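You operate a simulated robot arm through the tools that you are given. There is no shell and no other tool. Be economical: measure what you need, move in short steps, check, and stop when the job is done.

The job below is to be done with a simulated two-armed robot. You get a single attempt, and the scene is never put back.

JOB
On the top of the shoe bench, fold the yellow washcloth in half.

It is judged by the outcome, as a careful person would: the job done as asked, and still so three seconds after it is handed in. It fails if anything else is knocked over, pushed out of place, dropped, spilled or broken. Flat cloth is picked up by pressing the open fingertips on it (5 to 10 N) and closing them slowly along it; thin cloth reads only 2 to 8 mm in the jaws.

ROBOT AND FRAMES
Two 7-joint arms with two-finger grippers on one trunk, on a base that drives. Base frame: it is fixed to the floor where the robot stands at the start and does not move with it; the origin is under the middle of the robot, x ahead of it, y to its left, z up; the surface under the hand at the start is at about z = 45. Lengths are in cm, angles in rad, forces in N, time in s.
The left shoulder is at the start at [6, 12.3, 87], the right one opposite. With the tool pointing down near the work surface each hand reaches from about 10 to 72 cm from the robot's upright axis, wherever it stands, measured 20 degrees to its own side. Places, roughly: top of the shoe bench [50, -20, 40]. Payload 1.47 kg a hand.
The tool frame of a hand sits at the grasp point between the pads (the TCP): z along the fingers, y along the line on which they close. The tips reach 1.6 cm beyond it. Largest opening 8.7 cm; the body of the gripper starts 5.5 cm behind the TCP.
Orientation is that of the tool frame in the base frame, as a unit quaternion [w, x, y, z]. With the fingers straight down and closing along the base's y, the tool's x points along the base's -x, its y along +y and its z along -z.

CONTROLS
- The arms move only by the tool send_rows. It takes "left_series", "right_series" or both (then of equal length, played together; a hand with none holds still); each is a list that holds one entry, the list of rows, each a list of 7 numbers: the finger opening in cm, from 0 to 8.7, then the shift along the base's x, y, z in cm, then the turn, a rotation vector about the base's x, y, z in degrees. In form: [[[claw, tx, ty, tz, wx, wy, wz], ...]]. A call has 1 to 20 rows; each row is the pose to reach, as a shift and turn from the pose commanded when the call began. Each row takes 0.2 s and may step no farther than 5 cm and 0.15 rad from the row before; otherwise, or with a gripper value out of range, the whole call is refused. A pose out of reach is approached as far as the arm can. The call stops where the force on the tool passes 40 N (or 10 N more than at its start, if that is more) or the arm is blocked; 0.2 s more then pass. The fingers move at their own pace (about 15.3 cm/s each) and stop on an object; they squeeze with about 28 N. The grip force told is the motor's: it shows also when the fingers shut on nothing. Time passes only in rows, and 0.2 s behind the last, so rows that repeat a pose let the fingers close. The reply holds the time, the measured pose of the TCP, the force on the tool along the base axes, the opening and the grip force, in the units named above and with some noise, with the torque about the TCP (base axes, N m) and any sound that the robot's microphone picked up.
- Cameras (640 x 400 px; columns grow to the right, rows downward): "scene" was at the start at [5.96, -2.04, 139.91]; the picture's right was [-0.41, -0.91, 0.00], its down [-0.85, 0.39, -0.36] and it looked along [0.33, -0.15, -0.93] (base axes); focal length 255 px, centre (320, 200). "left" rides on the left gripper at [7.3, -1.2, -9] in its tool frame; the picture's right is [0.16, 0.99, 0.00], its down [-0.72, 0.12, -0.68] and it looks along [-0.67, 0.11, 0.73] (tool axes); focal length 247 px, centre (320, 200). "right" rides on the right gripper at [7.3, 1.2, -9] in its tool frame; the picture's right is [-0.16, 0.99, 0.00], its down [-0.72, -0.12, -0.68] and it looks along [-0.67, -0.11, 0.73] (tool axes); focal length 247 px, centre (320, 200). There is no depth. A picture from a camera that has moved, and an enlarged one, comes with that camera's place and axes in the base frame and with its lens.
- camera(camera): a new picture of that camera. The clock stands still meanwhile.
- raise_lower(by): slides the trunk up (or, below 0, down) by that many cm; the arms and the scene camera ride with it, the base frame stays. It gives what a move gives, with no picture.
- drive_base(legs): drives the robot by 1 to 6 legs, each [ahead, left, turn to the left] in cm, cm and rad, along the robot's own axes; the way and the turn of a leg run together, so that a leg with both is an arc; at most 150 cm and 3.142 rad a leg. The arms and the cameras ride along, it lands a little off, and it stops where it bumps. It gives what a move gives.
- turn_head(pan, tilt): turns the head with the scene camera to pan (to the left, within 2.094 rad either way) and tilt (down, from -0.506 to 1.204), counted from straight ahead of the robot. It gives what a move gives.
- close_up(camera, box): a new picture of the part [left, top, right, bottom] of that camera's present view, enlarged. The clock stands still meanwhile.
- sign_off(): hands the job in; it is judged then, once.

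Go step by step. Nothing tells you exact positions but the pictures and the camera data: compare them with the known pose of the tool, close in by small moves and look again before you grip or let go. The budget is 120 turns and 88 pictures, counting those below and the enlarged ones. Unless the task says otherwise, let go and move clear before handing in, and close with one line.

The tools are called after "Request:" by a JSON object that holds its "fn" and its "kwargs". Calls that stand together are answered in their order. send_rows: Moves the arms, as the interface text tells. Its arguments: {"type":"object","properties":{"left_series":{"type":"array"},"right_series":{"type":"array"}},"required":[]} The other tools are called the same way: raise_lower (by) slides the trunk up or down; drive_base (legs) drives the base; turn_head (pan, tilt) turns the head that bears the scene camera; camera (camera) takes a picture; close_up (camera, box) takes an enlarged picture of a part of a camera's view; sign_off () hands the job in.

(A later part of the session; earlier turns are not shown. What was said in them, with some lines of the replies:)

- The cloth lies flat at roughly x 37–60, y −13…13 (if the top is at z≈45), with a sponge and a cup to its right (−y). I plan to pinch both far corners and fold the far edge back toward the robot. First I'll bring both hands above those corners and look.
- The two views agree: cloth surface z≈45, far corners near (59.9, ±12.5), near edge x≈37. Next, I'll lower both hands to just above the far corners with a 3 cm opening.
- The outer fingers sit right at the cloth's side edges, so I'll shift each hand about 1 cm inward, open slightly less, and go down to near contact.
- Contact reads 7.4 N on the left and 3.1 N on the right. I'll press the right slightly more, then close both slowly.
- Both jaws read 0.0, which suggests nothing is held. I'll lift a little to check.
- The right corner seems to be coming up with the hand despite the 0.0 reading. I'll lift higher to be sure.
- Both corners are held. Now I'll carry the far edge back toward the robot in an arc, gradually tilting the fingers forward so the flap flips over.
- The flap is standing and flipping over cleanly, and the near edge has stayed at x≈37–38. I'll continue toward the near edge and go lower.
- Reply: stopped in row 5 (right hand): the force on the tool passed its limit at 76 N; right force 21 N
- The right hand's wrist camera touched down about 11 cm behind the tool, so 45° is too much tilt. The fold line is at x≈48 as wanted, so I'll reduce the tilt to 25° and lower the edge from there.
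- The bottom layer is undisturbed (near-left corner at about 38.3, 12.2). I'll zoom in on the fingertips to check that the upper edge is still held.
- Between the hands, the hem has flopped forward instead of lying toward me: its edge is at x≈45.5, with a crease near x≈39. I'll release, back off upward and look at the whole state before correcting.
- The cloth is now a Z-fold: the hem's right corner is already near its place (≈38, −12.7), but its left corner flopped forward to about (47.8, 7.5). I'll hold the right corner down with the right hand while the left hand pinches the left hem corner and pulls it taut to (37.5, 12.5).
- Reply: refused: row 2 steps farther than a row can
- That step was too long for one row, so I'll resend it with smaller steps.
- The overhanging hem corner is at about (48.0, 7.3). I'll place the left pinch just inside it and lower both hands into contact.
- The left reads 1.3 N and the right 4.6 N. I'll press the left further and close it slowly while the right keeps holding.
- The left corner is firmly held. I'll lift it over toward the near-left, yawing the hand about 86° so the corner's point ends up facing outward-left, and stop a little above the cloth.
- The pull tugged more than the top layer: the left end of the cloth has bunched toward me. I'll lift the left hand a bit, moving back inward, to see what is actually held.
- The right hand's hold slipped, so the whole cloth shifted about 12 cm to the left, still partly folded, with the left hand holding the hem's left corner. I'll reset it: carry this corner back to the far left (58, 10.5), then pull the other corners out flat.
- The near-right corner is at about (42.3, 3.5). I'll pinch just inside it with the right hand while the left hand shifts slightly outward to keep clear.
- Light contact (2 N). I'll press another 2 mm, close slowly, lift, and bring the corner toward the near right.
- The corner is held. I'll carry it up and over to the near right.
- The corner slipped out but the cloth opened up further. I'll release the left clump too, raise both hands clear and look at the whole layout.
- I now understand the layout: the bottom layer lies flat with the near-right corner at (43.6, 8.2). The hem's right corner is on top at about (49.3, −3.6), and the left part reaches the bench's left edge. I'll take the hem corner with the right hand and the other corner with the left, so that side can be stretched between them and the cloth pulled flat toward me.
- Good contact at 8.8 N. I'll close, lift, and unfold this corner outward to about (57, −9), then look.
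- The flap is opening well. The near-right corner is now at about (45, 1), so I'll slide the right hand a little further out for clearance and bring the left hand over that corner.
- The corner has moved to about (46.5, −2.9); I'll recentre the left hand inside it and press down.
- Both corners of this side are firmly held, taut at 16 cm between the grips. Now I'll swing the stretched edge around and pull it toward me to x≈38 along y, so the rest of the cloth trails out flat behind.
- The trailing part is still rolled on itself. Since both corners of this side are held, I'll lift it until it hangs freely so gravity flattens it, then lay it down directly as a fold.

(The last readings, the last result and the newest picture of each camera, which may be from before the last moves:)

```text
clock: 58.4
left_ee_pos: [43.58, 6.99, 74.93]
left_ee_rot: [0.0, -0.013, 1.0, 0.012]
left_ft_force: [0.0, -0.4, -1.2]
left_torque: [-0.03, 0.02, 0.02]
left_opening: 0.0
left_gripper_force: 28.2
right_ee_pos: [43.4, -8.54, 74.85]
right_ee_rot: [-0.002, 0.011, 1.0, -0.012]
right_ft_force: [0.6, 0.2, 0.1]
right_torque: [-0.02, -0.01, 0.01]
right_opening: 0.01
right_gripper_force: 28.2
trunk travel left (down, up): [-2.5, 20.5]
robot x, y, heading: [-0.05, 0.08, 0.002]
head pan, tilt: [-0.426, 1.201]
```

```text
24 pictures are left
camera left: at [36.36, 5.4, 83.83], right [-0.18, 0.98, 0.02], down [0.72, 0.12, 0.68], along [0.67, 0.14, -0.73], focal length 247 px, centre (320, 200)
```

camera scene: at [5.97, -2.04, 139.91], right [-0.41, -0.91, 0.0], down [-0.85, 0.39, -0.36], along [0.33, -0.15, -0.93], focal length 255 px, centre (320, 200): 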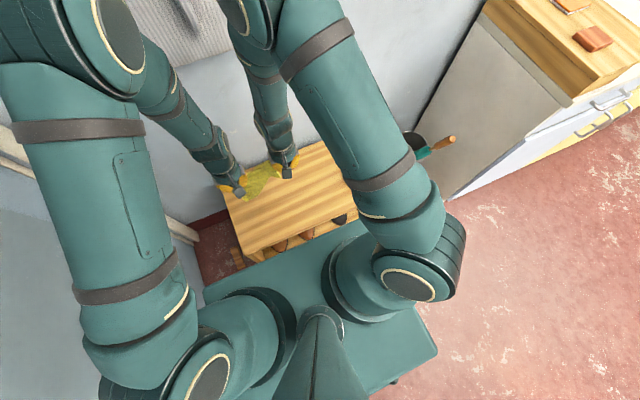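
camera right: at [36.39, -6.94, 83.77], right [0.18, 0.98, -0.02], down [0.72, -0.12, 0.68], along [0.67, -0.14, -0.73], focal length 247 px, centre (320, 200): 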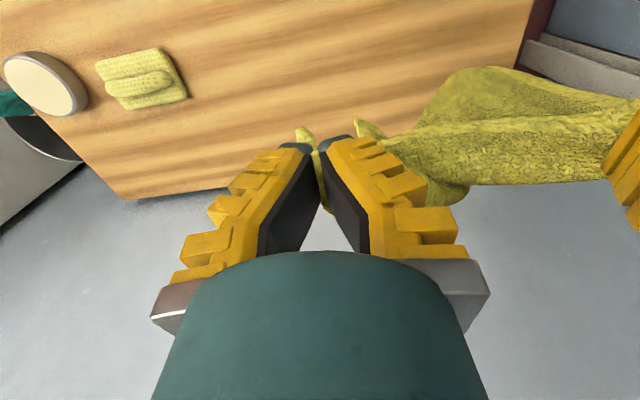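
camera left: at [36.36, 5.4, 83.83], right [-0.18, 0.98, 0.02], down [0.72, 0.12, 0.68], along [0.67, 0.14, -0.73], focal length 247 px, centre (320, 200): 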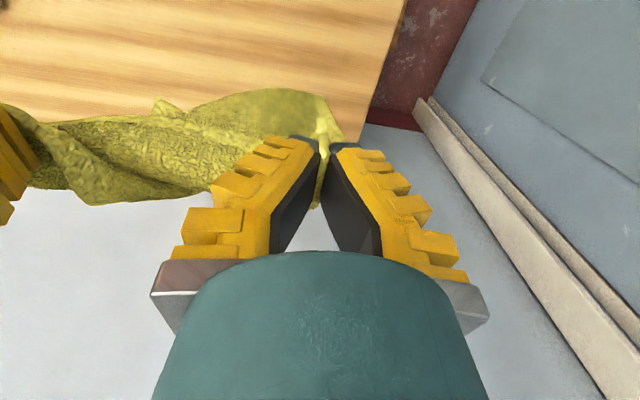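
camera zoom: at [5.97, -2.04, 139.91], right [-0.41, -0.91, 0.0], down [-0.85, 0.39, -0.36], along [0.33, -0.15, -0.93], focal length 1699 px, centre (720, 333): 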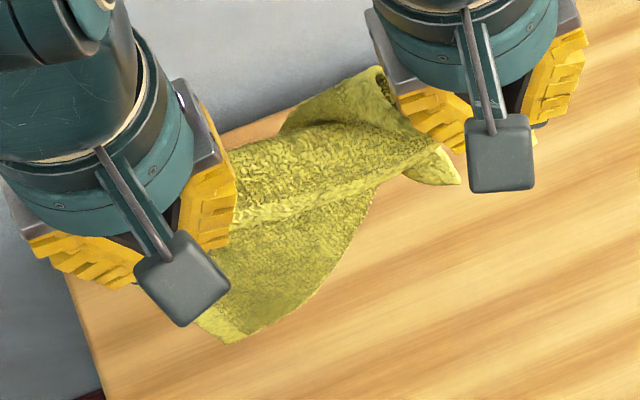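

The cloth hangs a bit twisted near the right grip. I'll lay it out flat instead: touch its lower edge down at the far side and draw the held edge back toward me in an arc, then inspect.

Request:
{"fn": "send_rows", "kwargs": {"left_series": [[[0, 2.5, 0, 0, 0, 0, 0], [0, 5, 0, 0, 0, 0, 0], [0, 7.5, 0, 0, 0, 0, 0], [0, 10, 0, 0, 0, 0, 0], [0, 12.5, 0, 0, 0, 0, 0], [0, 15, 0, 0, 0, 0, 0], [0, 16, 0, 0, 0, 0, 0], [0, 16, 0, 0, 0, 0, 0], [0, 16, 0, 0, 0, 0, 0], [0, 16, 0, 0, 0, 0, 0], [0, 16, 0, -2, 0, 0, 0], [0, 16, 0, -4, 0, 0, 0], [0, 15.5, 0, -6, 0, 0, 0], [0, 15, 0, -8, 0, 0, 0], [0, 14, 0, -10, 0, 0, 0], [0, 12.5, 0, -12, 0, 0, 0], [0, 10.5, 0, -14, 0, 0, 0], [0, 8.5, 0, -16, 0, 0, 0], [0, 6.5, 0, -18, 0, 0, 0]]], "right_series": [[[0, 2.5, 0, 0, 0, 0, 0], [0, 5, 0, 0, 0, 0, 0], [0, 7.5, 0, 0, 0, 0, 0], [0, 10, 0, 0, 0, 0, 0], [0, 12.5, 0, 0, 0, 0, 0], [0, 15, 0, 0, 0, 0, 0], [0, 16, 0, 0, 0, 0, 0], [0, 16, 0, 0, 0, 0, 0], [0, 16, 0, 0, 0, 0, 0], [0, 16, 0, 0, 0, 0, 0], [0, 16, 0, -2, 0, 0, 0], [0, 16, 0, -4, 0, 0, 0], [0, 15.5, 0, -6, 0, 0, 0], [0, 15, 0, -8, 0, 0, 0], [0, 14, 0, -10, 0, 0, 0], [0, 12.5, 0, -12, 0, 0, 0], [0, 10.5, 0, -14, 0, 0, 0], [0, 8.5, 0, -16, 0, 0, 0], [0, 6.5, 0, -18, 0, 0, 0]]]}}

Request:
{"fn": "send_rows", "kwargs": {"left_series": [[[0, -2, 0, -2, 0, 0, 0], [0, -4, 0, -3.5, 0, 0, 0], [0, -6, 0, -5, 0, 0, 0], [0, -8, 0, -6, 0, 0, 0], [0, -10, 0, -7, 0, 0, 0], [0, -11.5, 0, -7.8, 0, 0, 0], [0, -12.5, 0, -8.5, 0, 0, 0], [0, -13, 0, -8.9, 0, 0, 0], [0, -13, 0, -8.9, 0, 0, 0]]], "right_series": [[[0, -2, 0, -2, 0, 0, 0], [0, -4, 0, -3.5, 0, 0, 0], [0, -6, 0, -5, 0, 0, 0], [0, -8, 0, -6, 0, 0, 0], [0, -10, 0, -7, 0, 0, 0], [0, -11.5, 0, -7.8, 0, 0, 0], [0, -12.5, 0, -8.5, 0, 0, 0], [0, -13, 0, -8.9, 0, 0, 0], [0, -13, 0, -8.9, 0, 0, 0]]]}}

Request:
{"fn": "close_up", "kwargs": {"camera": "scene", "box": [208, 150, 336, 230]}}

Request:
{"fn": "camera", "kwargs": {"camera": "right"}}

```text
clock: 62.4
left_ee_pos: [50.02, 7.08, 56.83]
left_ee_rot: [0.0, -0.015, 1.0, 0.012]
left_ft_force: [-0.2, -0.8, 0.1]
left_torque: [-0.03, 0.01, 0.0]
left_opening: 0.01
left_gripper_force: 27.9
right_ee_pos: [49.97, -8.42, 56.85]
right_ee_rot: [0.0, 0.011, 1.0, -0.012]
right_ft_force: [-0.8, -0.4, -0.4]
right_torque: [0.0, -0.01, 0.0]
right_opening: 0.0
right_gripper_force: 27.7
trunk travel left (down, up): [-2.5, 20.5]
robot x, y, heading: [0.21, 0.57, -0.004]
head pan, tilt: [-0.426, 1.201]
```

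```text
clock: 64.4
left_ee_pos: [37.01, 6.91, 48.0]
left_ee_rot: [0.0, -0.014, 1.0, 0.012]
left_ft_force: [-0.5, -0.1, -0.9]
left_torque: [-0.04, -0.01, -0.01]
left_opening: 0.03
left_gripper_force: 28.6
right_ee_pos: [37.04, -8.61, 47.98]
right_ee_rot: [-0.002, 0.012, 1.0, -0.012]
right_ft_force: [0.2, 0.4, 0.7]
right_torque: [-0.02, 0.0, -0.03]
right_opening: 0.0
right_gripper_force: 27.9
trunk travel left (down, up): [-2.5, 20.5]
robot x, y, heading: [0.14, -0.18, -0.005]
head pan, tilt: [-0.426, 1.201]
```

```text
5.00 times, centred on (272, 190) of scene
camera zoom: at [5.96, -2.04, 139.91], right [-0.41, -0.91, 0.0], down [-0.85, 0.39, -0.36], along [0.33, -0.15, -0.93], focal length 1274 px, centre (560, 250)
```

zoom: 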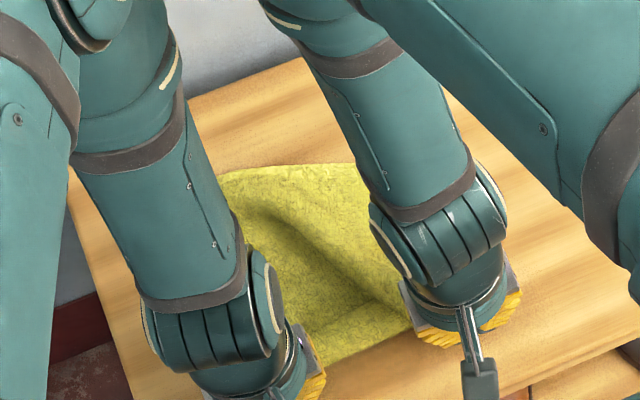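

```text
22 pictures are left
camera right: at [29.88, -6.94, 56.91], right [0.18, 0.98, -0.02], down [0.72, -0.12, 0.68], along [0.67, -0.14, -0.73], focal length 247 px, centre (320, 200)
```

right: 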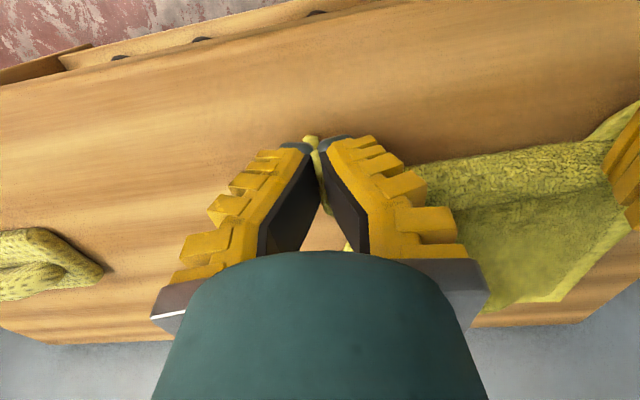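

The cloth is now spread fairly flat, from the held near edge (x≈35) to the far edge (x≈54–57). I'll draw it 2 cm toward me to take out slack, lower, release, rise and inspect.

Request:
{"fn": "send_rows", "kwargs": {"left_series": [[[0, -0.7, 0.3, -0.3, 0, 0, 0], [0, -1.4, 0.5, -0.6, 0, 0, 0], [0, -2, 0.5, -0.9, 0, 0, 0], [0, -2, 0.5, -1, 0, 0, 0], [0.6, -2, 0.5, -1, 0, 0, 0], [1.2, -2, 0.5, -1, 0, 0, 0], [1.8, -2, 0.5, -1, 0, 0, 0], [2.4, -2, 0.5, -1, 0, 0, 0], [2.6, -2, 0.5, 1, 0, 0, 0], [2.6, -2, 0.5, 4, 0, 0, 0], [2.6, -2, 2, 8, 0, 0, 0], [2.6, -2, 5, 11, 0, 0, 0], [2.6, -2, 9, 13, 0, 0, 0], [2.6, -2, 13, 15, 0, 0, 0]]], "right_series": [[[0, -0.7, -0.3, -0.3, 0, 0, 0], [0, -1.4, -0.5, -0.6, 0, 0, 0], [0, -2, -0.5, -0.9, 0, 0, 0], [0, -2, -0.5, -1, 0, 0, 0], [0.6, -2, -0.5, -1, 0, 0, 0], [1.2, -2, -0.5, -1, 0, 0, 0], [1.8, -2, -0.5, -1, 0, 0, 0], [2.4, -2, -0.5, -1, 0, 0, 0], [2.6, -2, -0.5, 1, 0, 0, 0], [2.6, -2, -0.5, 4, 0, 0, 0], [2.6, -2, -2, 8, 0, 0, 0], [2.6, -2, -5, 11, 0, 0, 0], [2.6, -2, -9, 13, 0, 0, 0], [2.6, -2, -13, 15, 0, 0, 0]]]}}

Request:
{"fn": "close_up", "kwargs": {"camera": "scene", "box": [208, 160, 336, 240]}}

Request:
{"fn": "camera", "kwargs": {"camera": "right"}}

```text
clock: 67.4
left_ee_pos: [34.92, 20.1, 62.98]
left_ee_rot: [0.0, -0.012, 1.0, 0.012]
left_ft_force: [-1.7, -0.2, -0.3]
left_torque: [0.0, 0.02, 0.01]
left_opening: 3.21
left_gripper_force: 4.8
right_ee_pos: [34.91, -21.57, 63.0]
right_ee_rot: [-0.001, 0.01, 1.0, -0.012]
right_ft_force: [-0.6, -0.2, -0.7]
right_torque: [-0.01, 0.01, 0.03]
right_opening: 3.23
right_gripper_force: 4.8
trunk travel left (down, up): [-2.5, 20.5]
robot x, y, heading: [0.35, 0.07, 0.005]
head pan, tilt: [-0.426, 1.201]
```

```text
5.00 times, centred on (272, 200) of scene
camera zoom: at [5.91, -2.04, 139.92], right [-0.41, -0.91, 0.0], down [-0.85, 0.39, -0.36], along [0.33, -0.15, -0.93], focal length 1274 px, centre (560, 200)
```

zoom: 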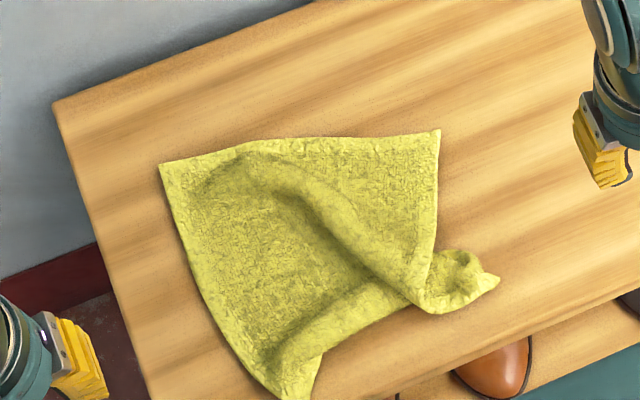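

```text
20 pictures are left
camera right: at [27.76, -20.05, 71.87], right [0.18, 0.98, -0.02], down [0.72, -0.12, 0.68], along [0.67, -0.14, -0.73], focal length 247 px, centre (320, 200)
```

right: 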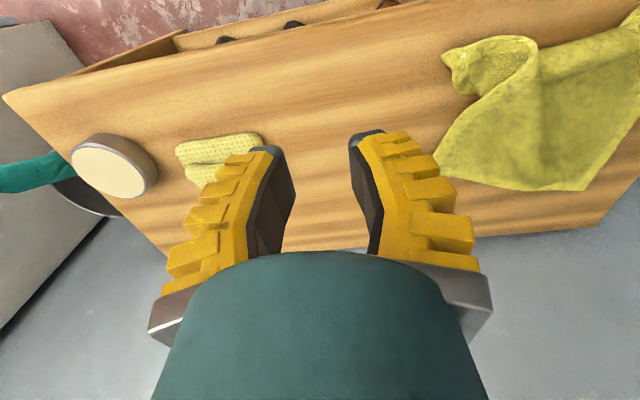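

The cloth is nearly open: corners at about (55.6, 10.8), (49.3, −10.8), (35.5, −10) and (33.3, 8), with a ridge because the far-right corner sits too close. I'll pull that far-right corner out to about (59, −12).

Request:
{"fn": "send_rows", "kwargs": {"right_series": [[[2.6, 3, 3, -1, 0, 0, 0], [2.6, 6, 6, -2, 0, 0, 0], [2.6, 9, 9, -4, 0, 0, 0], [2.6, 11.5, 12, -6, 0, 0, 0], [2.6, 13.1, 14, -9, 0, 0, 0], [2.6, 13.1, 14, -12, 0, 0, 0], [2.6, 13.1, 14, -14, 0, 0, 0], [2.6, 13.1, 14, -14.5, 0, 0, 0]]]}}

Request:
{"fn": "camera", "kwargs": {"camera": "right"}}

```text
clock: 69.2
left_ee_pos: [35.1, 19.92, 63.14]
left_ee_rot: [0.0, -0.013, 1.0, 0.012]
left_ft_force: [0.9, 0.8, 0.8]
left_torque: [0.0, 0.01, 0.0]
left_opening: 3.23
left_gripper_force: 4.4
right_ee_pos: [48.19, -7.54, 48.49]
right_ee_rot: [-0.001, 0.011, 1.0, -0.012]
right_ft_force: [0.0, 0.3, -0.2]
right_torque: [-0.04, 0.01, -0.01]
right_opening: 3.19
right_gripper_force: 4.6
trunk travel left (down, up): [-2.5, 20.5]
robot x, y, heading: [0.2, 0.05, 0.001]
head pan, tilt: [-0.426, 1.201]
```

```text
19 pictures are left
camera right: at [40.99, -5.91, 57.38], right [0.18, 0.98, -0.02], down [0.72, -0.12, 0.68], along [0.67, -0.14, -0.73], focal length 247 px, centre (320, 200)
```

right: 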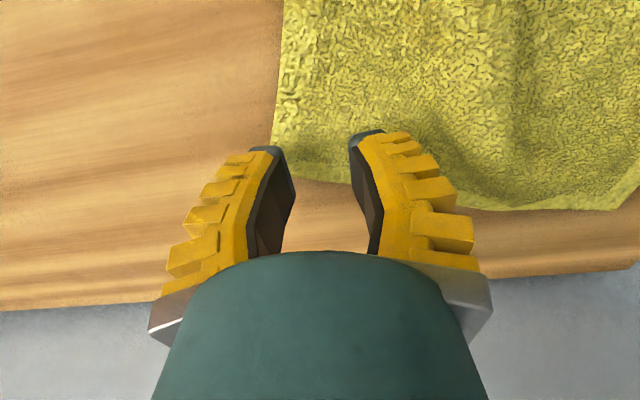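

Request:
{"fn": "send_rows", "kwargs": {"right_series": [[[2.6, 0.2, 0.7, 0, 0, 0, 0], [2.6, 0.2, 0.7, -0.7, 0, 0, 0], [2.6, 0.2, 0.7, -1.3, 0, 0, 0], [2.6, 0.2, 0.7, -1.6, 0, 0, 0], [2.6, 0.2, 0.7, -1.6, 0, 0, 0]]]}}

```text
clock: 70.4
left_ee_pos: [35.05, 20.0, 63.07]
left_ee_rot: [0.0, -0.012, 1.0, 0.013]
left_ft_force: [-0.1, -0.4, 0.0]
left_torque: [0.0, 0.01, 0.01]
left_opening: 3.19
left_gripper_force: 4.8
right_ee_pos: [48.37, -6.8, 46.73]
right_ee_rot: [-0.002, 0.011, 1.0, -0.013]
right_ft_force: [0.8, 1.0, 3.9]
right_torque: [0.06, 0.02, 0.03]
right_opening: 2.74
right_gripper_force: 7.3
trunk travel left (down, up): [-2.5, 20.5]
robot x, y, heading: [-0.18, 0.3, -0.004]
head pan, tilt: [-0.426, 1.201]
```

Request:
{"fn": "send_rows", "kwargs": {"right_series": [[[2.6, 0, 0, -0.12, 0, 0, 0], [2.2, 0, 0, -0.15, 0, 0, 0], [1.9, 0, 0, -0.15, 0, 0, 0], [1.6, 0, 0, -0.15, 0, 0, 0], [1.3, 0, 0, -0.15, 0, 0, 0], [1.0, 0, 0, -0.15, 0, 0, 0], [0.7, 0, 0, -0.15, 0, 0, 0], [0.4, 0, 0, -0.15, 0, 0, 0], [0.1, 0, 0, -0.15, 0, 0, 0], [0, 0, 0, -0.15, 0, 0, 0], [0, 0, 0, -0.15, 0, 0, 0], [0, 0.3, 0, 1, 0, 0, 0], [0, 1.5, -0.4, 2, 0, 0, 0], [0, 3, -0.8, 2, 0, 0, 0], [0, 4.5, -1.2, 2, 0, 0, 0], [0, 6, -1.6, 2, 0, 0, 0], [0, 7.5, -2, 1.7, 0, 0, 0], [0, 8.5, -2.4, 1.3, 0, 0, 0], [0, 8.5, -2.4, 1, 0, 0, 0]]]}}

Request:
{"fn": "close_up", "kwargs": {"camera": "scene", "box": [208, 160, 336, 240]}}

```text
clock: 74.4
left_ee_pos: [35.04, 19.95, 62.98]
left_ee_rot: [0.001, -0.012, 1.0, 0.012]
left_ft_force: [0.4, 0.0, -0.5]
left_torque: [-0.01, -0.01, -0.04]
left_opening: 3.21
left_gripper_force: 4.2
right_ee_pos: [56.78, -9.28, 47.84]
right_ee_rot: [0.0, 0.011, 1.0, -0.012]
right_ft_force: [0.3, 0.3, -1.2]
right_torque: [-0.01, -0.01, -0.03]
right_opening: 0.02
right_gripper_force: 25.7
trunk travel left (down, up): [-2.5, 20.5]
robot x, y, heading: [-0.32, 0.09, 0.003]
head pan, tilt: [-0.426, 1.201]
```

```text
5.00 times, centred on (272, 200) of scene
camera zoom: at [5.96, -2.04, 139.91], right [-0.41, -0.91, 0.0], down [-0.85, 0.39, -0.36], along [0.33, -0.15, -0.93], focal length 1274 px, centre (560, 200)
```

zoom: 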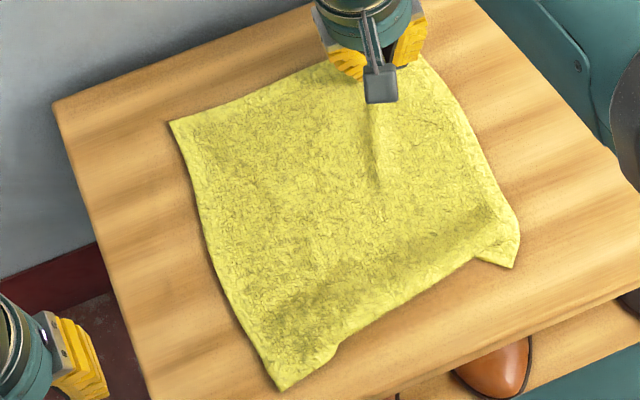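

The cloth is flat again: roughly x 35–59, y 8.5 to −12. For the fold I'll grip the far edge with the jaws closing along x, across the edge, so the hem itself is clamped: release the right, and yaw both hands about 90° above the far corners.

Request:
{"fn": "send_rows", "kwargs": {"left_series": [[[2, 2, -1, 0, 0, 0, 8], [1.4, 4, -2, 0, 0, 0, 16], [1.4, 6, -3, 0, 0, 0, 24], [1.4, 8, -4, 0, 0, 0, 32], [1.4, 10, -5, -1, 0, 0, 40], [1.4, 12, -6, -2, 0, 0, 48], [1.4, 14, -7.5, -3, 0, 0, 56], [1.4, 16, -9, -4, 0, 0, 64], [1.4, 18, -10.5, -5, 0, 0, 72], [1.4, 20, -12, -7, 0, 0, 80], [1.4, 21.5, -13.2, -9, 0, 0, 88], [1.4, 21.8, -13.2, -11, 0, 0, 91], [1.4, 21.8, -13.2, -12, 0, 0, 91]]], "right_series": [[[0, 0, 0, -0.7, 0, 0, 0], [1, 0, 0, -0.9, 0, 0, 0], [2, 0, 0, -0.9, 0, 0, 0], [2.6, 0, 0, 0.5, 0, 0, 0], [2.6, 0, 0, 3, 0, 0, 8], [2, 0, 0, 6, 0, 0, 16], [1.4, 0, -0.5, 8, 0, 0, 24], [1.4, 0, -1, 8, 0, 0, 32], [1.4, 0, -1, 8, 0, 0, 40], [1.4, 0, -1, 8, 0, 0, 48], [1.4, 0, -1, 8, 0, 0, 56], [1.4, 0, -1, 7, 0, 0, 64], [1.4, 0, -1, 6, 0, 0, 72]]]}}

Request:
{"fn": "send_rows", "kwargs": {"right_series": [[[1.4, 0, 0, -1, 0, 0, 8], [1.4, 0, 0, -2, 0, 0, 16], [1.4, 0, 0, -2.8, 0, 0, 18], [1.4, 0, 0, -2.8, 0, 0, 18]]]}}

Request:
{"fn": "camera", "kwargs": {"camera": "left"}}

Request:
{"fn": "close_up", "kwargs": {"camera": "scene", "box": [208, 150, 336, 230]}}

```text
clock: 77.2
left_ee_pos: [56.85, 6.73, 51.05]
left_ee_rot: [0.009, 0.723, -0.691, -0.008]
left_ft_force: [-0.5, 0.4, 0.5]
left_torque: [0.05, 0.02, -0.03]
left_opening: 2.07
left_gripper_force: 4.8
right_ee_pos: [56.84, -10.21, 53.82]
right_ee_rot: [0.006, -0.579, 0.815, -0.011]
right_ft_force: [0.5, -0.4, -0.5]
right_torque: [-0.02, 0.0, 0.0]
right_opening: 2.07
right_gripper_force: 4.8
trunk travel left (down, up): [-2.5, 20.5]
robot x, y, heading: [-0.03, 0.27, 0.001]
head pan, tilt: [-0.426, 1.201]
```

```text
clock: 78.2
left_ee_pos: [56.86, 6.75, 51.07]
left_ee_rot: [0.009, 0.723, -0.691, -0.008]
left_ft_force: [0.1, 1.0, 0.3]
left_torque: [0.02, 0.02, 0.03]
left_opening: 2.08
left_gripper_force: 4.6
right_ee_pos: [56.81, -10.23, 51.1]
right_ee_rot: [0.008, -0.699, 0.715, -0.009]
right_ft_force: [-0.2, -0.7, 0.4]
right_torque: [0.02, -0.03, 0.03]
right_opening: 2.07
right_gripper_force: 5.3
trunk travel left (down, up): [-2.5, 20.5]
robot x, y, heading: [0.15, 0.04, 0.001]
head pan, tilt: [-0.426, 1.201]
```

```text
17 pictures are left
camera left: at [58.58, -0.52, 59.95], right [-0.98, -0.2, 0.02], down [-0.13, 0.72, 0.68], along [-0.15, 0.67, -0.73], focal length 247 px, centre (320, 200)
```

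left: 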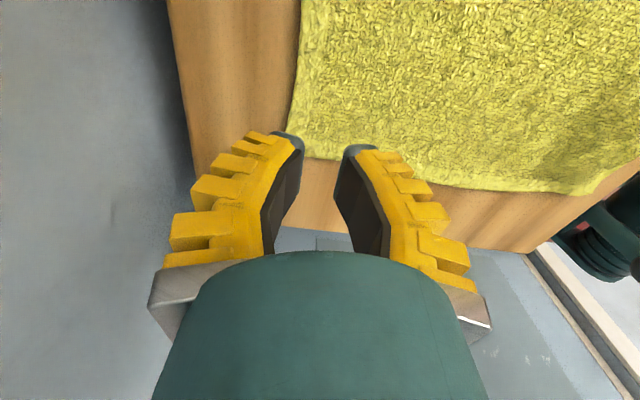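

```text
5.00 times, centred on (272, 190) of scene
camera zoom: at [5.96, -2.04, 139.91], right [-0.41, -0.91, 0.0], down [-0.85, 0.39, -0.36], along [0.33, -0.15, -0.93], focal length 1274 px, centre (560, 250)
```

zoom: 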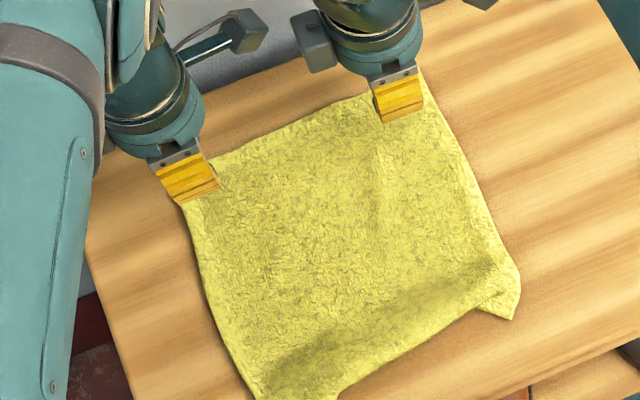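

Request:
{"fn": "camera", "kwargs": {"camera": "right"}}

```text
15 pictures are left
camera right: at [55.42, -17.44, 59.97], right [-0.98, 0.18, -0.02], down [0.11, 0.72, 0.68], along [0.14, 0.67, -0.73], focal length 247 px, centre (320, 200)
```

right: 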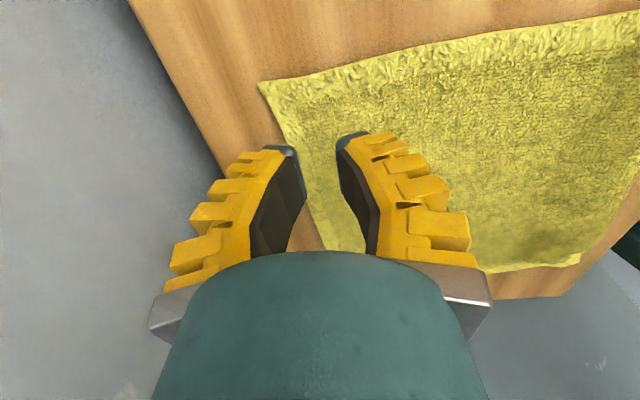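

Far corners: left (57.9, 9.4), right (60, −13.4). I'll adjust each hand so its outer pad sits just on the hem and press down.

Request:
{"fn": "send_rows", "kwargs": {"left_series": [[[1.4, -0.1, 0.4, -1, 0, 0, 0], [1.4, -0.1, 0.4, -2, 0, 0, 0], [1.4, -0.1, 0.4, -3, 0, 0, 0], [1.4, -0.1, 0.4, -3.7, 0, 0, 0], [1.4, -0.1, 0.4, -4.15, 0, 0, 0], [1.4, -0.1, 0.4, -4.3, 0, 0, 0], [1.4, -0.1, 0.4, -4.3, 0, 0, 0]]], "right_series": [[[1.4, 0.6, -0.4, -1, 0, 0, 0], [1.4, 1.3, -0.8, -2, 0, 0, 0], [1.4, 1.3, -0.8, -3, 0, 0, 0], [1.4, 1.3, -0.8, -3.7, 0, 0, 0], [1.4, 1.3, -0.8, -4.15, 0, 0, 0], [1.4, 1.3, -0.8, -4.3, 0, 0, 0], [1.4, 1.3, -0.8, -4.3, 0, 0, 0]]]}}

```text
clock: 79.8
left_ee_pos: [56.68, 7.19, 46.82]
left_ee_rot: [0.008, 0.722, -0.691, -0.008]
left_ft_force: [-0.5, 0.5, 2.4]
left_torque: [-0.02, 0.01, 0.03]
left_opening: 1.56
left_gripper_force: 7.4
right_ee_pos: [58.17, -11.02, 46.96]
right_ee_rot: [0.008, -0.699, 0.715, -0.009]
right_ft_force: [-1.6, -0.1, 4.4]
right_torque: [0.01, 0.12, -0.01]
right_opening: 1.58
right_gripper_force: 7.5
trunk travel left (down, up): [-2.5, 20.5]
robot x, y, heading: [0.07, 0.17, -0.001]
head pan, tilt: [-0.426, 1.201]
```

Request:
{"fn": "send_rows", "kwargs": {"left_series": [[[2.0, 0, 0, 0.5, 0, 0, 0], [2.0, 0, 0, 0.3, 0, 0, 0], [2.0, 0, 0, -0.1, 0, 0, 0], [2.0, 0, 0, -0.25, 0, 0, 0], [1.7, 0, 0, -0.25, 0, 0, 0], [1.4, 0, 0, -0.25, 0, 0, 0], [1.1, 0, 0, -0.25, 0, 0, 0], [0.8, 0, 0, -0.25, 0, 0, 0], [0.5, 0, 0, -0.25, 0, 0, 0], [0.2, 0, 0, -0.25, 0, 0, 0], [0, 0, 0, -0.25, 0, 0, 0], [0, 0, 0, -0.25, 0, 0, 0], [0, 0, 0, -0.25, 0, 0, 0], [0, 0, 0, 1, 0, 0, 0], [0, -0.3, 0, 2.5, 0, 0, 0], [0, -0.8, 0, 4, 0, 0, 0], [0, -0.8, 0, 4, 0, 0, 0]]], "right_series": [[[2.0, 0, 0, 0.5, 0, 0, 0], [2.0, 0, 0, 0.3, 0, 0, 0], [2.0, 0, 0, -0.1, 0, 0, 0], [2.0, 0, 0, -0.2, 0, 0, 0], [1.7, 0, 0, -0.2, 0, 0, 0], [1.4, 0, 0, -0.2, 0, 0, 0], [1.1, 0, 0, -0.2, 0, 0, 0], [0.8, 0, 0, -0.2, 0, 0, 0], [0.5, 0, 0, -0.2, 0, 0, 0], [0.2, 0, 0, -0.2, 0, 0, 0], [0, 0, 0, -0.2, 0, 0, 0], [0, 0, 0, -0.2, 0, 0, 0], [0, 0, 0, -0.2, 0, 0, 0], [0, 0, 0, 1, 0, 0, 0], [0, -0.3, 0, 2.5, 0, 0, 0], [0, -0.8, 0, 4, 0, 0, 0], [0, -0.8, 0, 4, 0, 0, 0]]]}}

Request:
{"fn": "close_up", "kwargs": {"camera": "scene", "box": [208, 150, 336, 230]}}

Request:
{"fn": "camera", "kwargs": {"camera": "right"}}

```text
clock: 83.4
left_ee_pos: [55.96, 7.25, 50.76]
left_ee_rot: [0.009, 0.722, -0.691, -0.009]
left_ft_force: [-1.0, -0.3, 0.1]
left_torque: [0.0, 0.02, -0.01]
left_opening: 0.01
left_gripper_force: 27.7
right_ee_pos: [57.32, -10.98, 50.77]
right_ee_rot: [0.008, -0.699, 0.715, -0.01]
right_ft_force: [0.6, -0.4, 0.3]
right_torque: [-0.01, -0.01, -0.02]
right_opening: 0.0
right_gripper_force: 28.0
trunk travel left (down, up): [-2.5, 20.5]
robot x, y, heading: [0.1, -0.08, -0.002]
head pan, tilt: [-0.426, 1.201]
```

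```text
5.00 times, centred on (272, 190) of scene
camera zoom: at [5.97, -2.04, 139.9], right [-0.41, -0.91, 0.0], down [-0.85, 0.39, -0.36], along [0.33, -0.15, -0.93], focal length 1274 px, centre (560, 250)
```

zoom: 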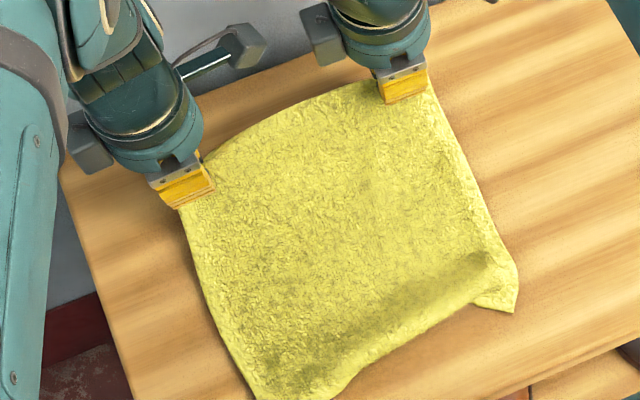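

```text
13 pictures are left
camera right: at [55.88, -18.26, 59.63], right [-0.98, 0.18, -0.02], down [0.12, 0.72, 0.68], along [0.14, 0.67, -0.73], focal length 247 px, centre (320, 200)
```

right: 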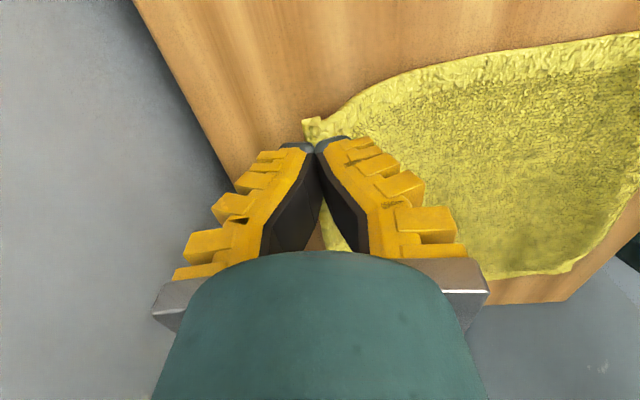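

Both far corners are clamped right at the hem. Now I'll carry the edge in an arc toward the near edge, tilting the fingers gently forward, and stop partway to check.

Request:
{"fn": "send_rows", "kwargs": {"left_series": [[[0, -1.7, 0, 1.2, 0, -3, 0], [0, -3.4, 0, 2.3, 0, -6, 0], [0, -5.2, 0, 3.2, 0, -9, 0], [0, -7.2, 0, 3.8, 0, -12, 0], [0, -9.2, 0, 4, 0, -15, 0], [0, -11.2, 0, 3.8, 0, -18, 0], [0, -13.2, 0, 3, 0, -21, 0], [0, -15, -0.2, 2, 0, -24, 0], [0, -16.5, -0.4, 1, 0, -27, 0]]], "right_series": [[[0, -1.7, 0, 1.2, 0, -3, 0], [0, -3.4, 0, 2.3, 0, -6, 0], [0, -5.2, 0, 3.2, 0, -9, 0], [0, -7.2, 0, 3.8, 0, -12, 0], [0, -9.2, 0, 4, 0, -15, 0], [0, -11.2, 0, 3.8, 0, -18, 0], [0, -13.2, 0.2, 3, 0, -21, 0], [0, -15, 0.4, 2, 0, -24, 0], [0, -16.5, 0.6, 1, 0, -27, 0]]]}}

Request:
{"fn": "close_up", "kwargs": {"camera": "scene", "box": [208, 160, 336, 240]}}

```text
clock: 85.4
left_ee_pos: [39.38, 6.8, 51.7]
left_ee_rot: [-0.153, 0.705, -0.674, 0.161]
left_ft_force: [-0.7, 0.1, 0.1]
left_torque: [-0.02, 0.01, 0.01]
left_opening: 0.01
left_gripper_force: 27.9
right_ee_pos: [40.79, -10.46, 51.75]
right_ee_rot: [0.175, -0.677, 0.694, -0.173]
right_ft_force: [1.0, 0.5, 0.4]
right_torque: [0.03, 0.01, 0.0]
right_opening: 0.01
right_gripper_force: 27.9
trunk travel left (down, up): [-2.5, 20.5]
robot x, y, heading: [0.58, 0.18, 0.004]
head pan, tilt: [-0.426, 1.201]
```

```text
5.00 times, centred on (272, 200) of scene
camera zoom: at [5.96, -2.04, 139.91], right [-0.41, -0.91, 0.0], down [-0.85, 0.39, -0.36], along [0.33, -0.15, -0.93], focal length 1274 px, centre (560, 200)
```

zoom: 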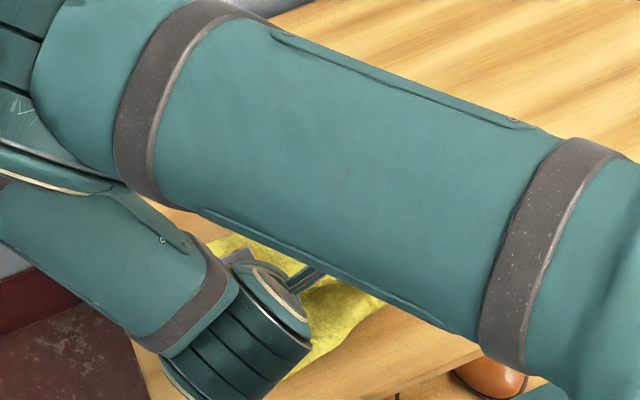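

The poses are on target, although an arm now hides the scene view. I'll finish the arc, lowering the edge onto the near edge.

Request:
{"fn": "send_rows", "kwargs": {"left_series": [[[0, -1.4, 0, -1, 0, -2, 0], [0, -2.6, -0.1, -2, 0, -4, 0], [0, -3.7, -0.2, -2.9, 0, -6, 0], [0, -4.5, -0.2, -3.5, 0, -6, 0], [0, -4.7, -0.2, -3.8, 0, -6, 0], [0, -4.7, -0.2, -3.8, 0, -6, 0]]], "right_series": [[[0, -1.2, 0, -1, 0, -2, 0], [0, -2.3, 0.2, -2, 0, -4, 0], [0, -3.2, 0.3, -2.9, 0, -6, 0], [0, -3.8, 0.3, -3.5, 0, -6, 0], [0, -4.0, 0.3, -3.8, 0, -6, 0], [0, -4.0, 0.3, -3.8, 0, -6, 0]]]}}

Request:
{"fn": "camera", "kwargs": {"camera": "left"}}

Request:
{"fn": "camera", "kwargs": {"camera": "right"}}

```text
clock: 86.8
left_ee_pos: [34.7, 6.49, 47.93]
left_ee_rot: [-0.188, 0.695, -0.666, 0.198]
left_ft_force: [-0.8, 0.3, 0.6]
left_torque: [-0.02, 0.0, -0.03]
left_opening: 0.0
left_gripper_force: 28.2
right_ee_pos: [36.8, -10.13, 47.98]
right_ee_rot: [0.21, -0.668, 0.683, -0.208]
right_ft_force: [0.1, -0.1, 0.9]
right_torque: [-0.02, 0.0, 0.0]
right_opening: 0.01
right_gripper_force: 27.7
trunk travel left (down, up): [-2.5, 20.5]
robot x, y, heading: [0.23, 0.33, -0.0]
head pan, tilt: [-0.426, 1.201]
```

```text
11 pictures are left
camera left: at [31.37, -0.66, 56.34], right [-0.83, -0.2, -0.51], down [-0.48, 0.72, 0.5], along [0.27, 0.67, -0.7], focal length 247 px, centre (320, 200)
```

left: 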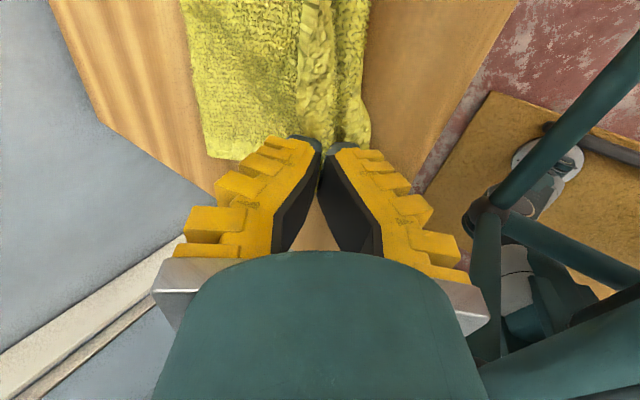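

```text
10 pictures are left
camera right: at [30.76, -17.33, 54.56], right [-0.81, 0.18, -0.56], down [-0.27, 0.72, 0.63], along [0.52, 0.67, -0.54], focal length 247 px, centre (320, 200)
```

right: 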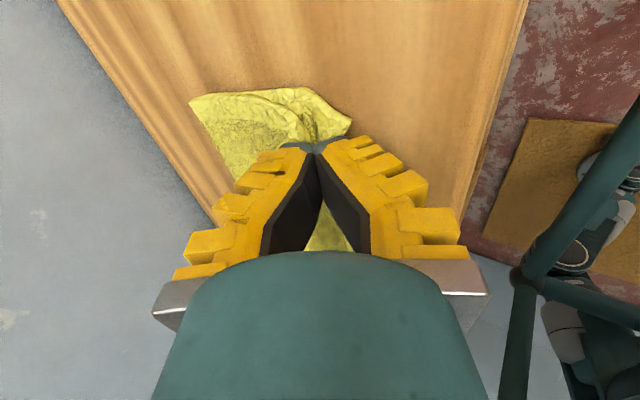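

The fold lies as a neat rectangle, with the hem just short of the bottom layer's near edge. I'll draw it about 0.8 cm further toward me, set it down, open gently and withdraw along the finger axis.

Request:
{"fn": "send_rows", "kwargs": {"left_series": [[[0, -0.4, 0, 0, 0, 0, 0], [0, -0.8, 0, -0.2, 0, 0, 0], [0, -0.8, 0, -0.4, 0, 0, 0], [0.4, -0.8, 0, -0.4, 0, 0, 0], [0.8, -0.8, 0, -0.4, 0, 0, 0], [1.2, -0.8, 0, -0.4, 0, 0, 0], [1.5, -0.8, 0, -0.4, 0, 0, 0], [1.5, -0.8, 0, -0.4, 0, 0, 0], [1.5, -1.1, 0, 0.2, 0, 0, 0], [1.5, -1.8, 0, 1.2, 0, 0, 0], [1.5, -2.9, 0, 2.8, 0, 0, 0], [1.5, -4.5, 0, 5.4, 0, 0, 0], [1.5, -4.5, 2, 9, 0, 4, 0], [1.5, -4.5, 4, 12.5, 0, 10, 0], [1.5, -4.5, 7, 16, 0, 18, 0]]], "right_series": [[[0, -0.4, 0, 0, 0, 0, 0], [0, -0.8, 0, -0.2, 0, 0, 0], [0, -0.8, 0, -0.4, 0, 0, 0], [0.4, -0.8, 0, -0.4, 0, 0, 0], [0.8, -0.8, 0, -0.4, 0, 0, 0], [1.2, -0.8, 0, -0.4, 0, 0, 0], [1.5, -0.8, 0, -0.4, 0, 0, 0], [1.5, -0.8, 0, -0.4, 0, 0, 0], [1.5, -1.1, 0, 0.2, 0, 0, 0], [1.5, -1.8, 0, 1.2, 0, 0, 0], [1.5, -2.9, 0, 2.8, 0, 0, 0], [1.5, -4.5, 0, 5.4, 0, 0, 0], [1.5, -4.5, -2, 9, 0, 4, 0], [1.5, -4.5, -4, 12.5, 0, 10, 0], [1.5, -4.5, -7, 16, 0, 18, 0]]]}}

Request:
{"fn": "camera", "kwargs": {"camera": "scene"}}

```text
clock: 88.3
left_ee_pos: [34.33, 6.64, 47.72]
left_ee_rot: [-0.193, 0.694, -0.664, 0.201]
left_ft_force: [5.8, 2.8, 23.3]
left_torque: [0.29, 0.67, -0.19]
left_opening: 1.61
left_gripper_force: 0.0
right_ee_pos: [36.1, -10.24, 47.58]
right_ee_rot: [0.212, -0.667, 0.683, -0.209]
right_ft_force: [2.0, 0.7, 12.0]
right_torque: [-0.15, 0.14, 0.01]
right_opening: 1.81
right_gripper_force: 0.4
trunk travel left (down, up): [-2.5, 20.5]
robot x, y, heading: [-0.02, -0.1, -0.001]
head pan, tilt: [-0.426, 1.201]
stopped in row 7 (left hand): the force on the tool passed its limit at 42 N (the readings are from after the stop); the commanded pose is now the measured one
```

```text
9 pictures are left
camera scene: at [5.86, -2.02, 139.92], right [-0.41, -0.91, 0.0], down [-0.85, 0.39, -0.36], along [0.33, -0.15, -0.93], focal length 255 px, centre (320, 200)
```

scene: 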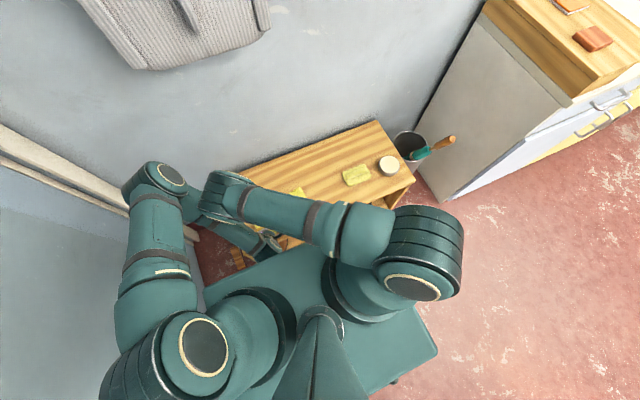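

The opening pads pressed on the table because of the tilt, which tripped the force stop; the jaws are open enough (1.6–1.8 cm). I'll withdraw both hands along the finger axis and upward only.

Request:
{"fn": "send_rows", "kwargs": {"left_series": [[[1.2, -0.3, 0, 0.5, 0, 0, 0], [1.2, -0.8, 0, 1.3, 0, 0, 0], [1.2, -1.5, 0, 2.4, 0, 0, 0], [1.2, -2.2, 0, 3.6, 0, 0, 0], [1.2, -2.2, 0, 5.5, 0, 3, 0], [1.2, -2, 0, 8, 0, 6, 0], [1.2, -1, 0, 11, 0, 9, 0]]], "right_series": [[[1.3, -0.3, 0, 0.5, 0, 0, 0], [1.3, -0.8, 0, 1.3, 0, 0, 0], [1.3, -1.5, 0, 2.4, 0, 0, 0], [1.3, -2.2, 0, 3.6, 0, 0, 0], [1.3, -2.2, 0, 5.5, 0, 3, 0], [1.3, -2, 0, 8, 0, 6, 0], [1.3, -1, 0, 11, 0, 9, 0]]]}}

Request:
{"fn": "camera", "kwargs": {"camera": "left"}}

```text
clock: 89.9
left_ee_pos: [33.22, 6.55, 58.55]
left_ee_rot: [-0.138, 0.708, -0.678, 0.144]
left_ft_force: [-0.1, 1.0, -0.6]
left_torque: [-0.03, -0.03, -0.02]
left_opening: 1.88
left_gripper_force: 4.6
right_ee_pos: [35.06, -10.15, 58.61]
right_ee_rot: [0.155, -0.682, 0.698, -0.154]
right_ft_force: [0.1, 0.0, 0.4]
right_torque: [-0.01, -0.07, 0.0]
right_opening: 1.97
right_gripper_force: 4.3
trunk travel left (down, up): [-2.5, 20.5]
robot x, y, heading: [0.12, -0.0, 0.004]
head pan, tilt: [-0.426, 1.201]
```

```text
8 pictures are left
camera left: at [31.1, -0.69, 67.4], right [-0.9, -0.2, -0.38], down [-0.4, 0.72, 0.57], along [0.16, 0.67, -0.73], focal length 247 px, centre (320, 200)
```

left: 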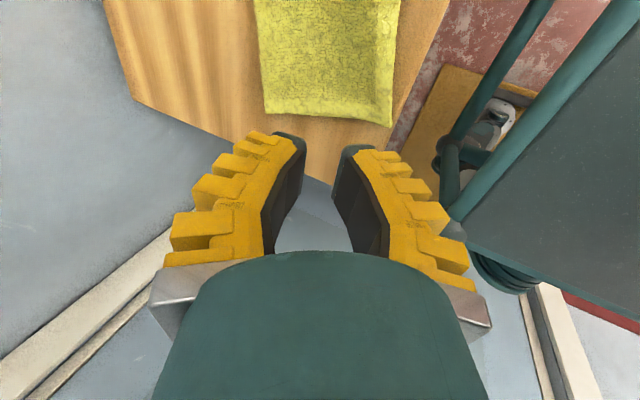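

The cloth looks neatly folded. I'll back both hands away high along the safe reverse path, unwinding the tilt and yaw, then check from above.

Request:
{"fn": "send_rows", "kwargs": {"left_series": [[[1.2, 1, 0, 2, 0, 4, 0], [1.2, 3, 0, 4, 0, 8, 0], [1.2, 6, 0, 5, 0, 12, 0], [1.2, 9, 0, 5, 0, 16, 0], [1.2, 12, 0, 5, 0, 20, 0], [1.2, 15, 0, 5, 0, 23, 0], [1.2, 18, 0, 5, 0, 23, 0], [1.2, 21, 0, 5, 0, 23, 0]]], "right_series": [[[1.2, 1, 0, 2, 0, 4, 0], [1.2, 3, 0, 4, 0, 8, 0], [1.2, 6, 0, 5, 0, 12, 0], [1.2, 9, 0, 5, 0, 16, 0], [1.2, 12, 0, 5, 0, 20, 0], [1.2, 15, 0, 5, 0, 23, 0], [1.2, 18, 0, 5, 0, 23, 0], [1.2, 21, 0, 5, 0, 23, 0]]]}}

Request:
{"fn": "send_rows", "kwargs": {"left_series": [[[1.2, 0, 0, 1, 0, 0, -8], [1.2, 0, 1, 1, 0, 0, -16], [1.2, 0, 2, 1, 0, 0, -24], [1.2, 0, 3, 1, 0, 0, -32], [1.2, 0, 4, 1, 0, 0, -40], [1.2, 0, 5, 1, 0, 0, -48], [1.2, 0, 7, 1, 0, 0, -56], [1.2, 0, 9, 1, 0, 0, -64], [1.2, 0, 11, 1, 0, 0, -72], [1.2, 0, 13, 1, 0, 0, -80], [1.2, 0, 15, 1, 0, 0, -88]]], "right_series": [[[1.2, 0, 0, 1, 0, 0, -8], [1.2, 0, 0, 1, 0, 0, -16], [1.2, 0, 0, 1, 0, 0, -24], [1.2, 0, -1, 1, 0, 0, -32], [1.2, 0, -2, 1, 0, 0, -40], [1.2, 0, -3, 1, 0, 0, -48], [1.2, 0, -4, 1, 0, 0, -56], [1.2, 0, -5, 1, 0, 0, -64], [1.2, 0, -6, 1, 0, 0, -72], [1.2, 0, -7, 1, 0, 0, -80], [1.2, 0, -8, 1, 0, 0, -88]]]}}

Request:
{"fn": "camera", "kwargs": {"camera": "scene"}}

Request:
{"fn": "close_up", "kwargs": {"camera": "scene", "box": [216, 170, 344, 250]}}

```text
clock: 91.7
left_ee_pos: [54.25, 6.63, 63.69]
left_ee_rot: [0.0, 0.723, -0.691, 0.0]
left_ft_force: [0.1, 1.0, 0.1]
left_torque: [0.02, 0.01, 0.01]
left_opening: 1.89
left_gripper_force: 5.1
right_ee_pos: [55.98, -10.03, 63.56]
right_ee_rot: [0.013, -0.699, 0.715, -0.015]
right_ft_force: [-0.5, 0.7, 0.3]
right_torque: [0.02, 0.02, 0.03]
right_opening: 1.89
right_gripper_force: 5.1
trunk travel left (down, up): [-2.5, 20.5]
robot x, y, heading: [0.06, 0.26, 0.001]
head pan, tilt: [-0.426, 1.201]
```

```text
clock: 94.1
left_ee_pos: [54.16, 21.59, 64.66]
left_ee_rot: [0.001, -0.039, 0.999, 0.0]
left_ft_force: [-0.4, 0.1, 0.4]
left_torque: [0.0, -0.03, 0.01]
left_opening: 1.88
left_gripper_force: 4.8
right_ee_pos: [56.08, -18.06, 64.65]
right_ee_rot: [-0.001, -0.005, 1.0, -0.021]
right_ft_force: [0.6, 0.2, -0.5]
right_torque: [-0.03, 0.05, 0.01]
right_opening: 1.9
right_gripper_force: 5.2
trunk travel left (down, up): [-2.5, 20.5]
robot x, y, heading: [-0.1, 0.08, -0.002]
head pan, tilt: [-0.426, 1.201]
```

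```text
7 pictures are left
camera scene: at [5.97, -2.03, 139.91], right [-0.41, -0.91, 0.0], down [-0.85, 0.39, -0.36], along [0.33, -0.15, -0.93], focal length 255 px, centre (320, 200)
```

scene: 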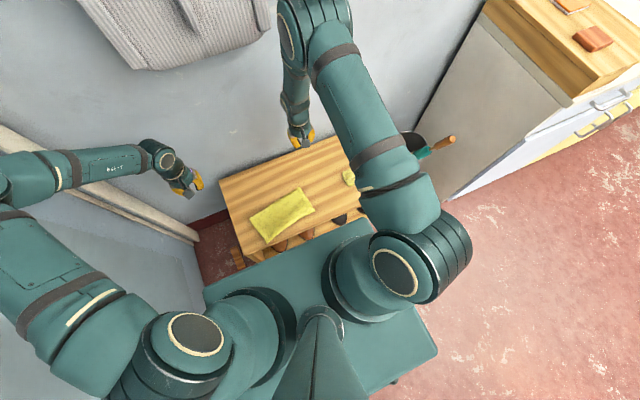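

```text
5.00 times, centred on (280, 210) of scene
camera zoom: at [5.97, -2.03, 139.91], right [-0.41, -0.91, 0.0], down [-0.85, 0.39, -0.36], along [0.33, -0.15, -0.93], focal length 1274 px, centre (520, 150)
```

zoom: 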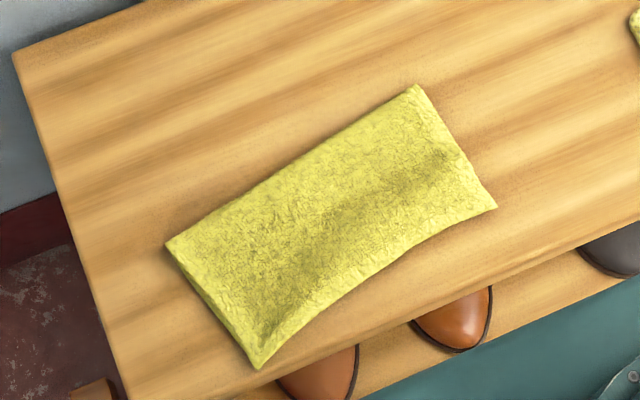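

The washcloth now lies as a clean half-size rectangle on the bench top. The sponge and cup were not moved, and both hands are clear, so I'm handing in.

Request:
{"fn": "sign_off", "kwargs": {}}

```text
The job is handed in.
```

The yellow washcloth is folded in half on top of the shoe bench, both hands are clear, and nothing else was disturbed.
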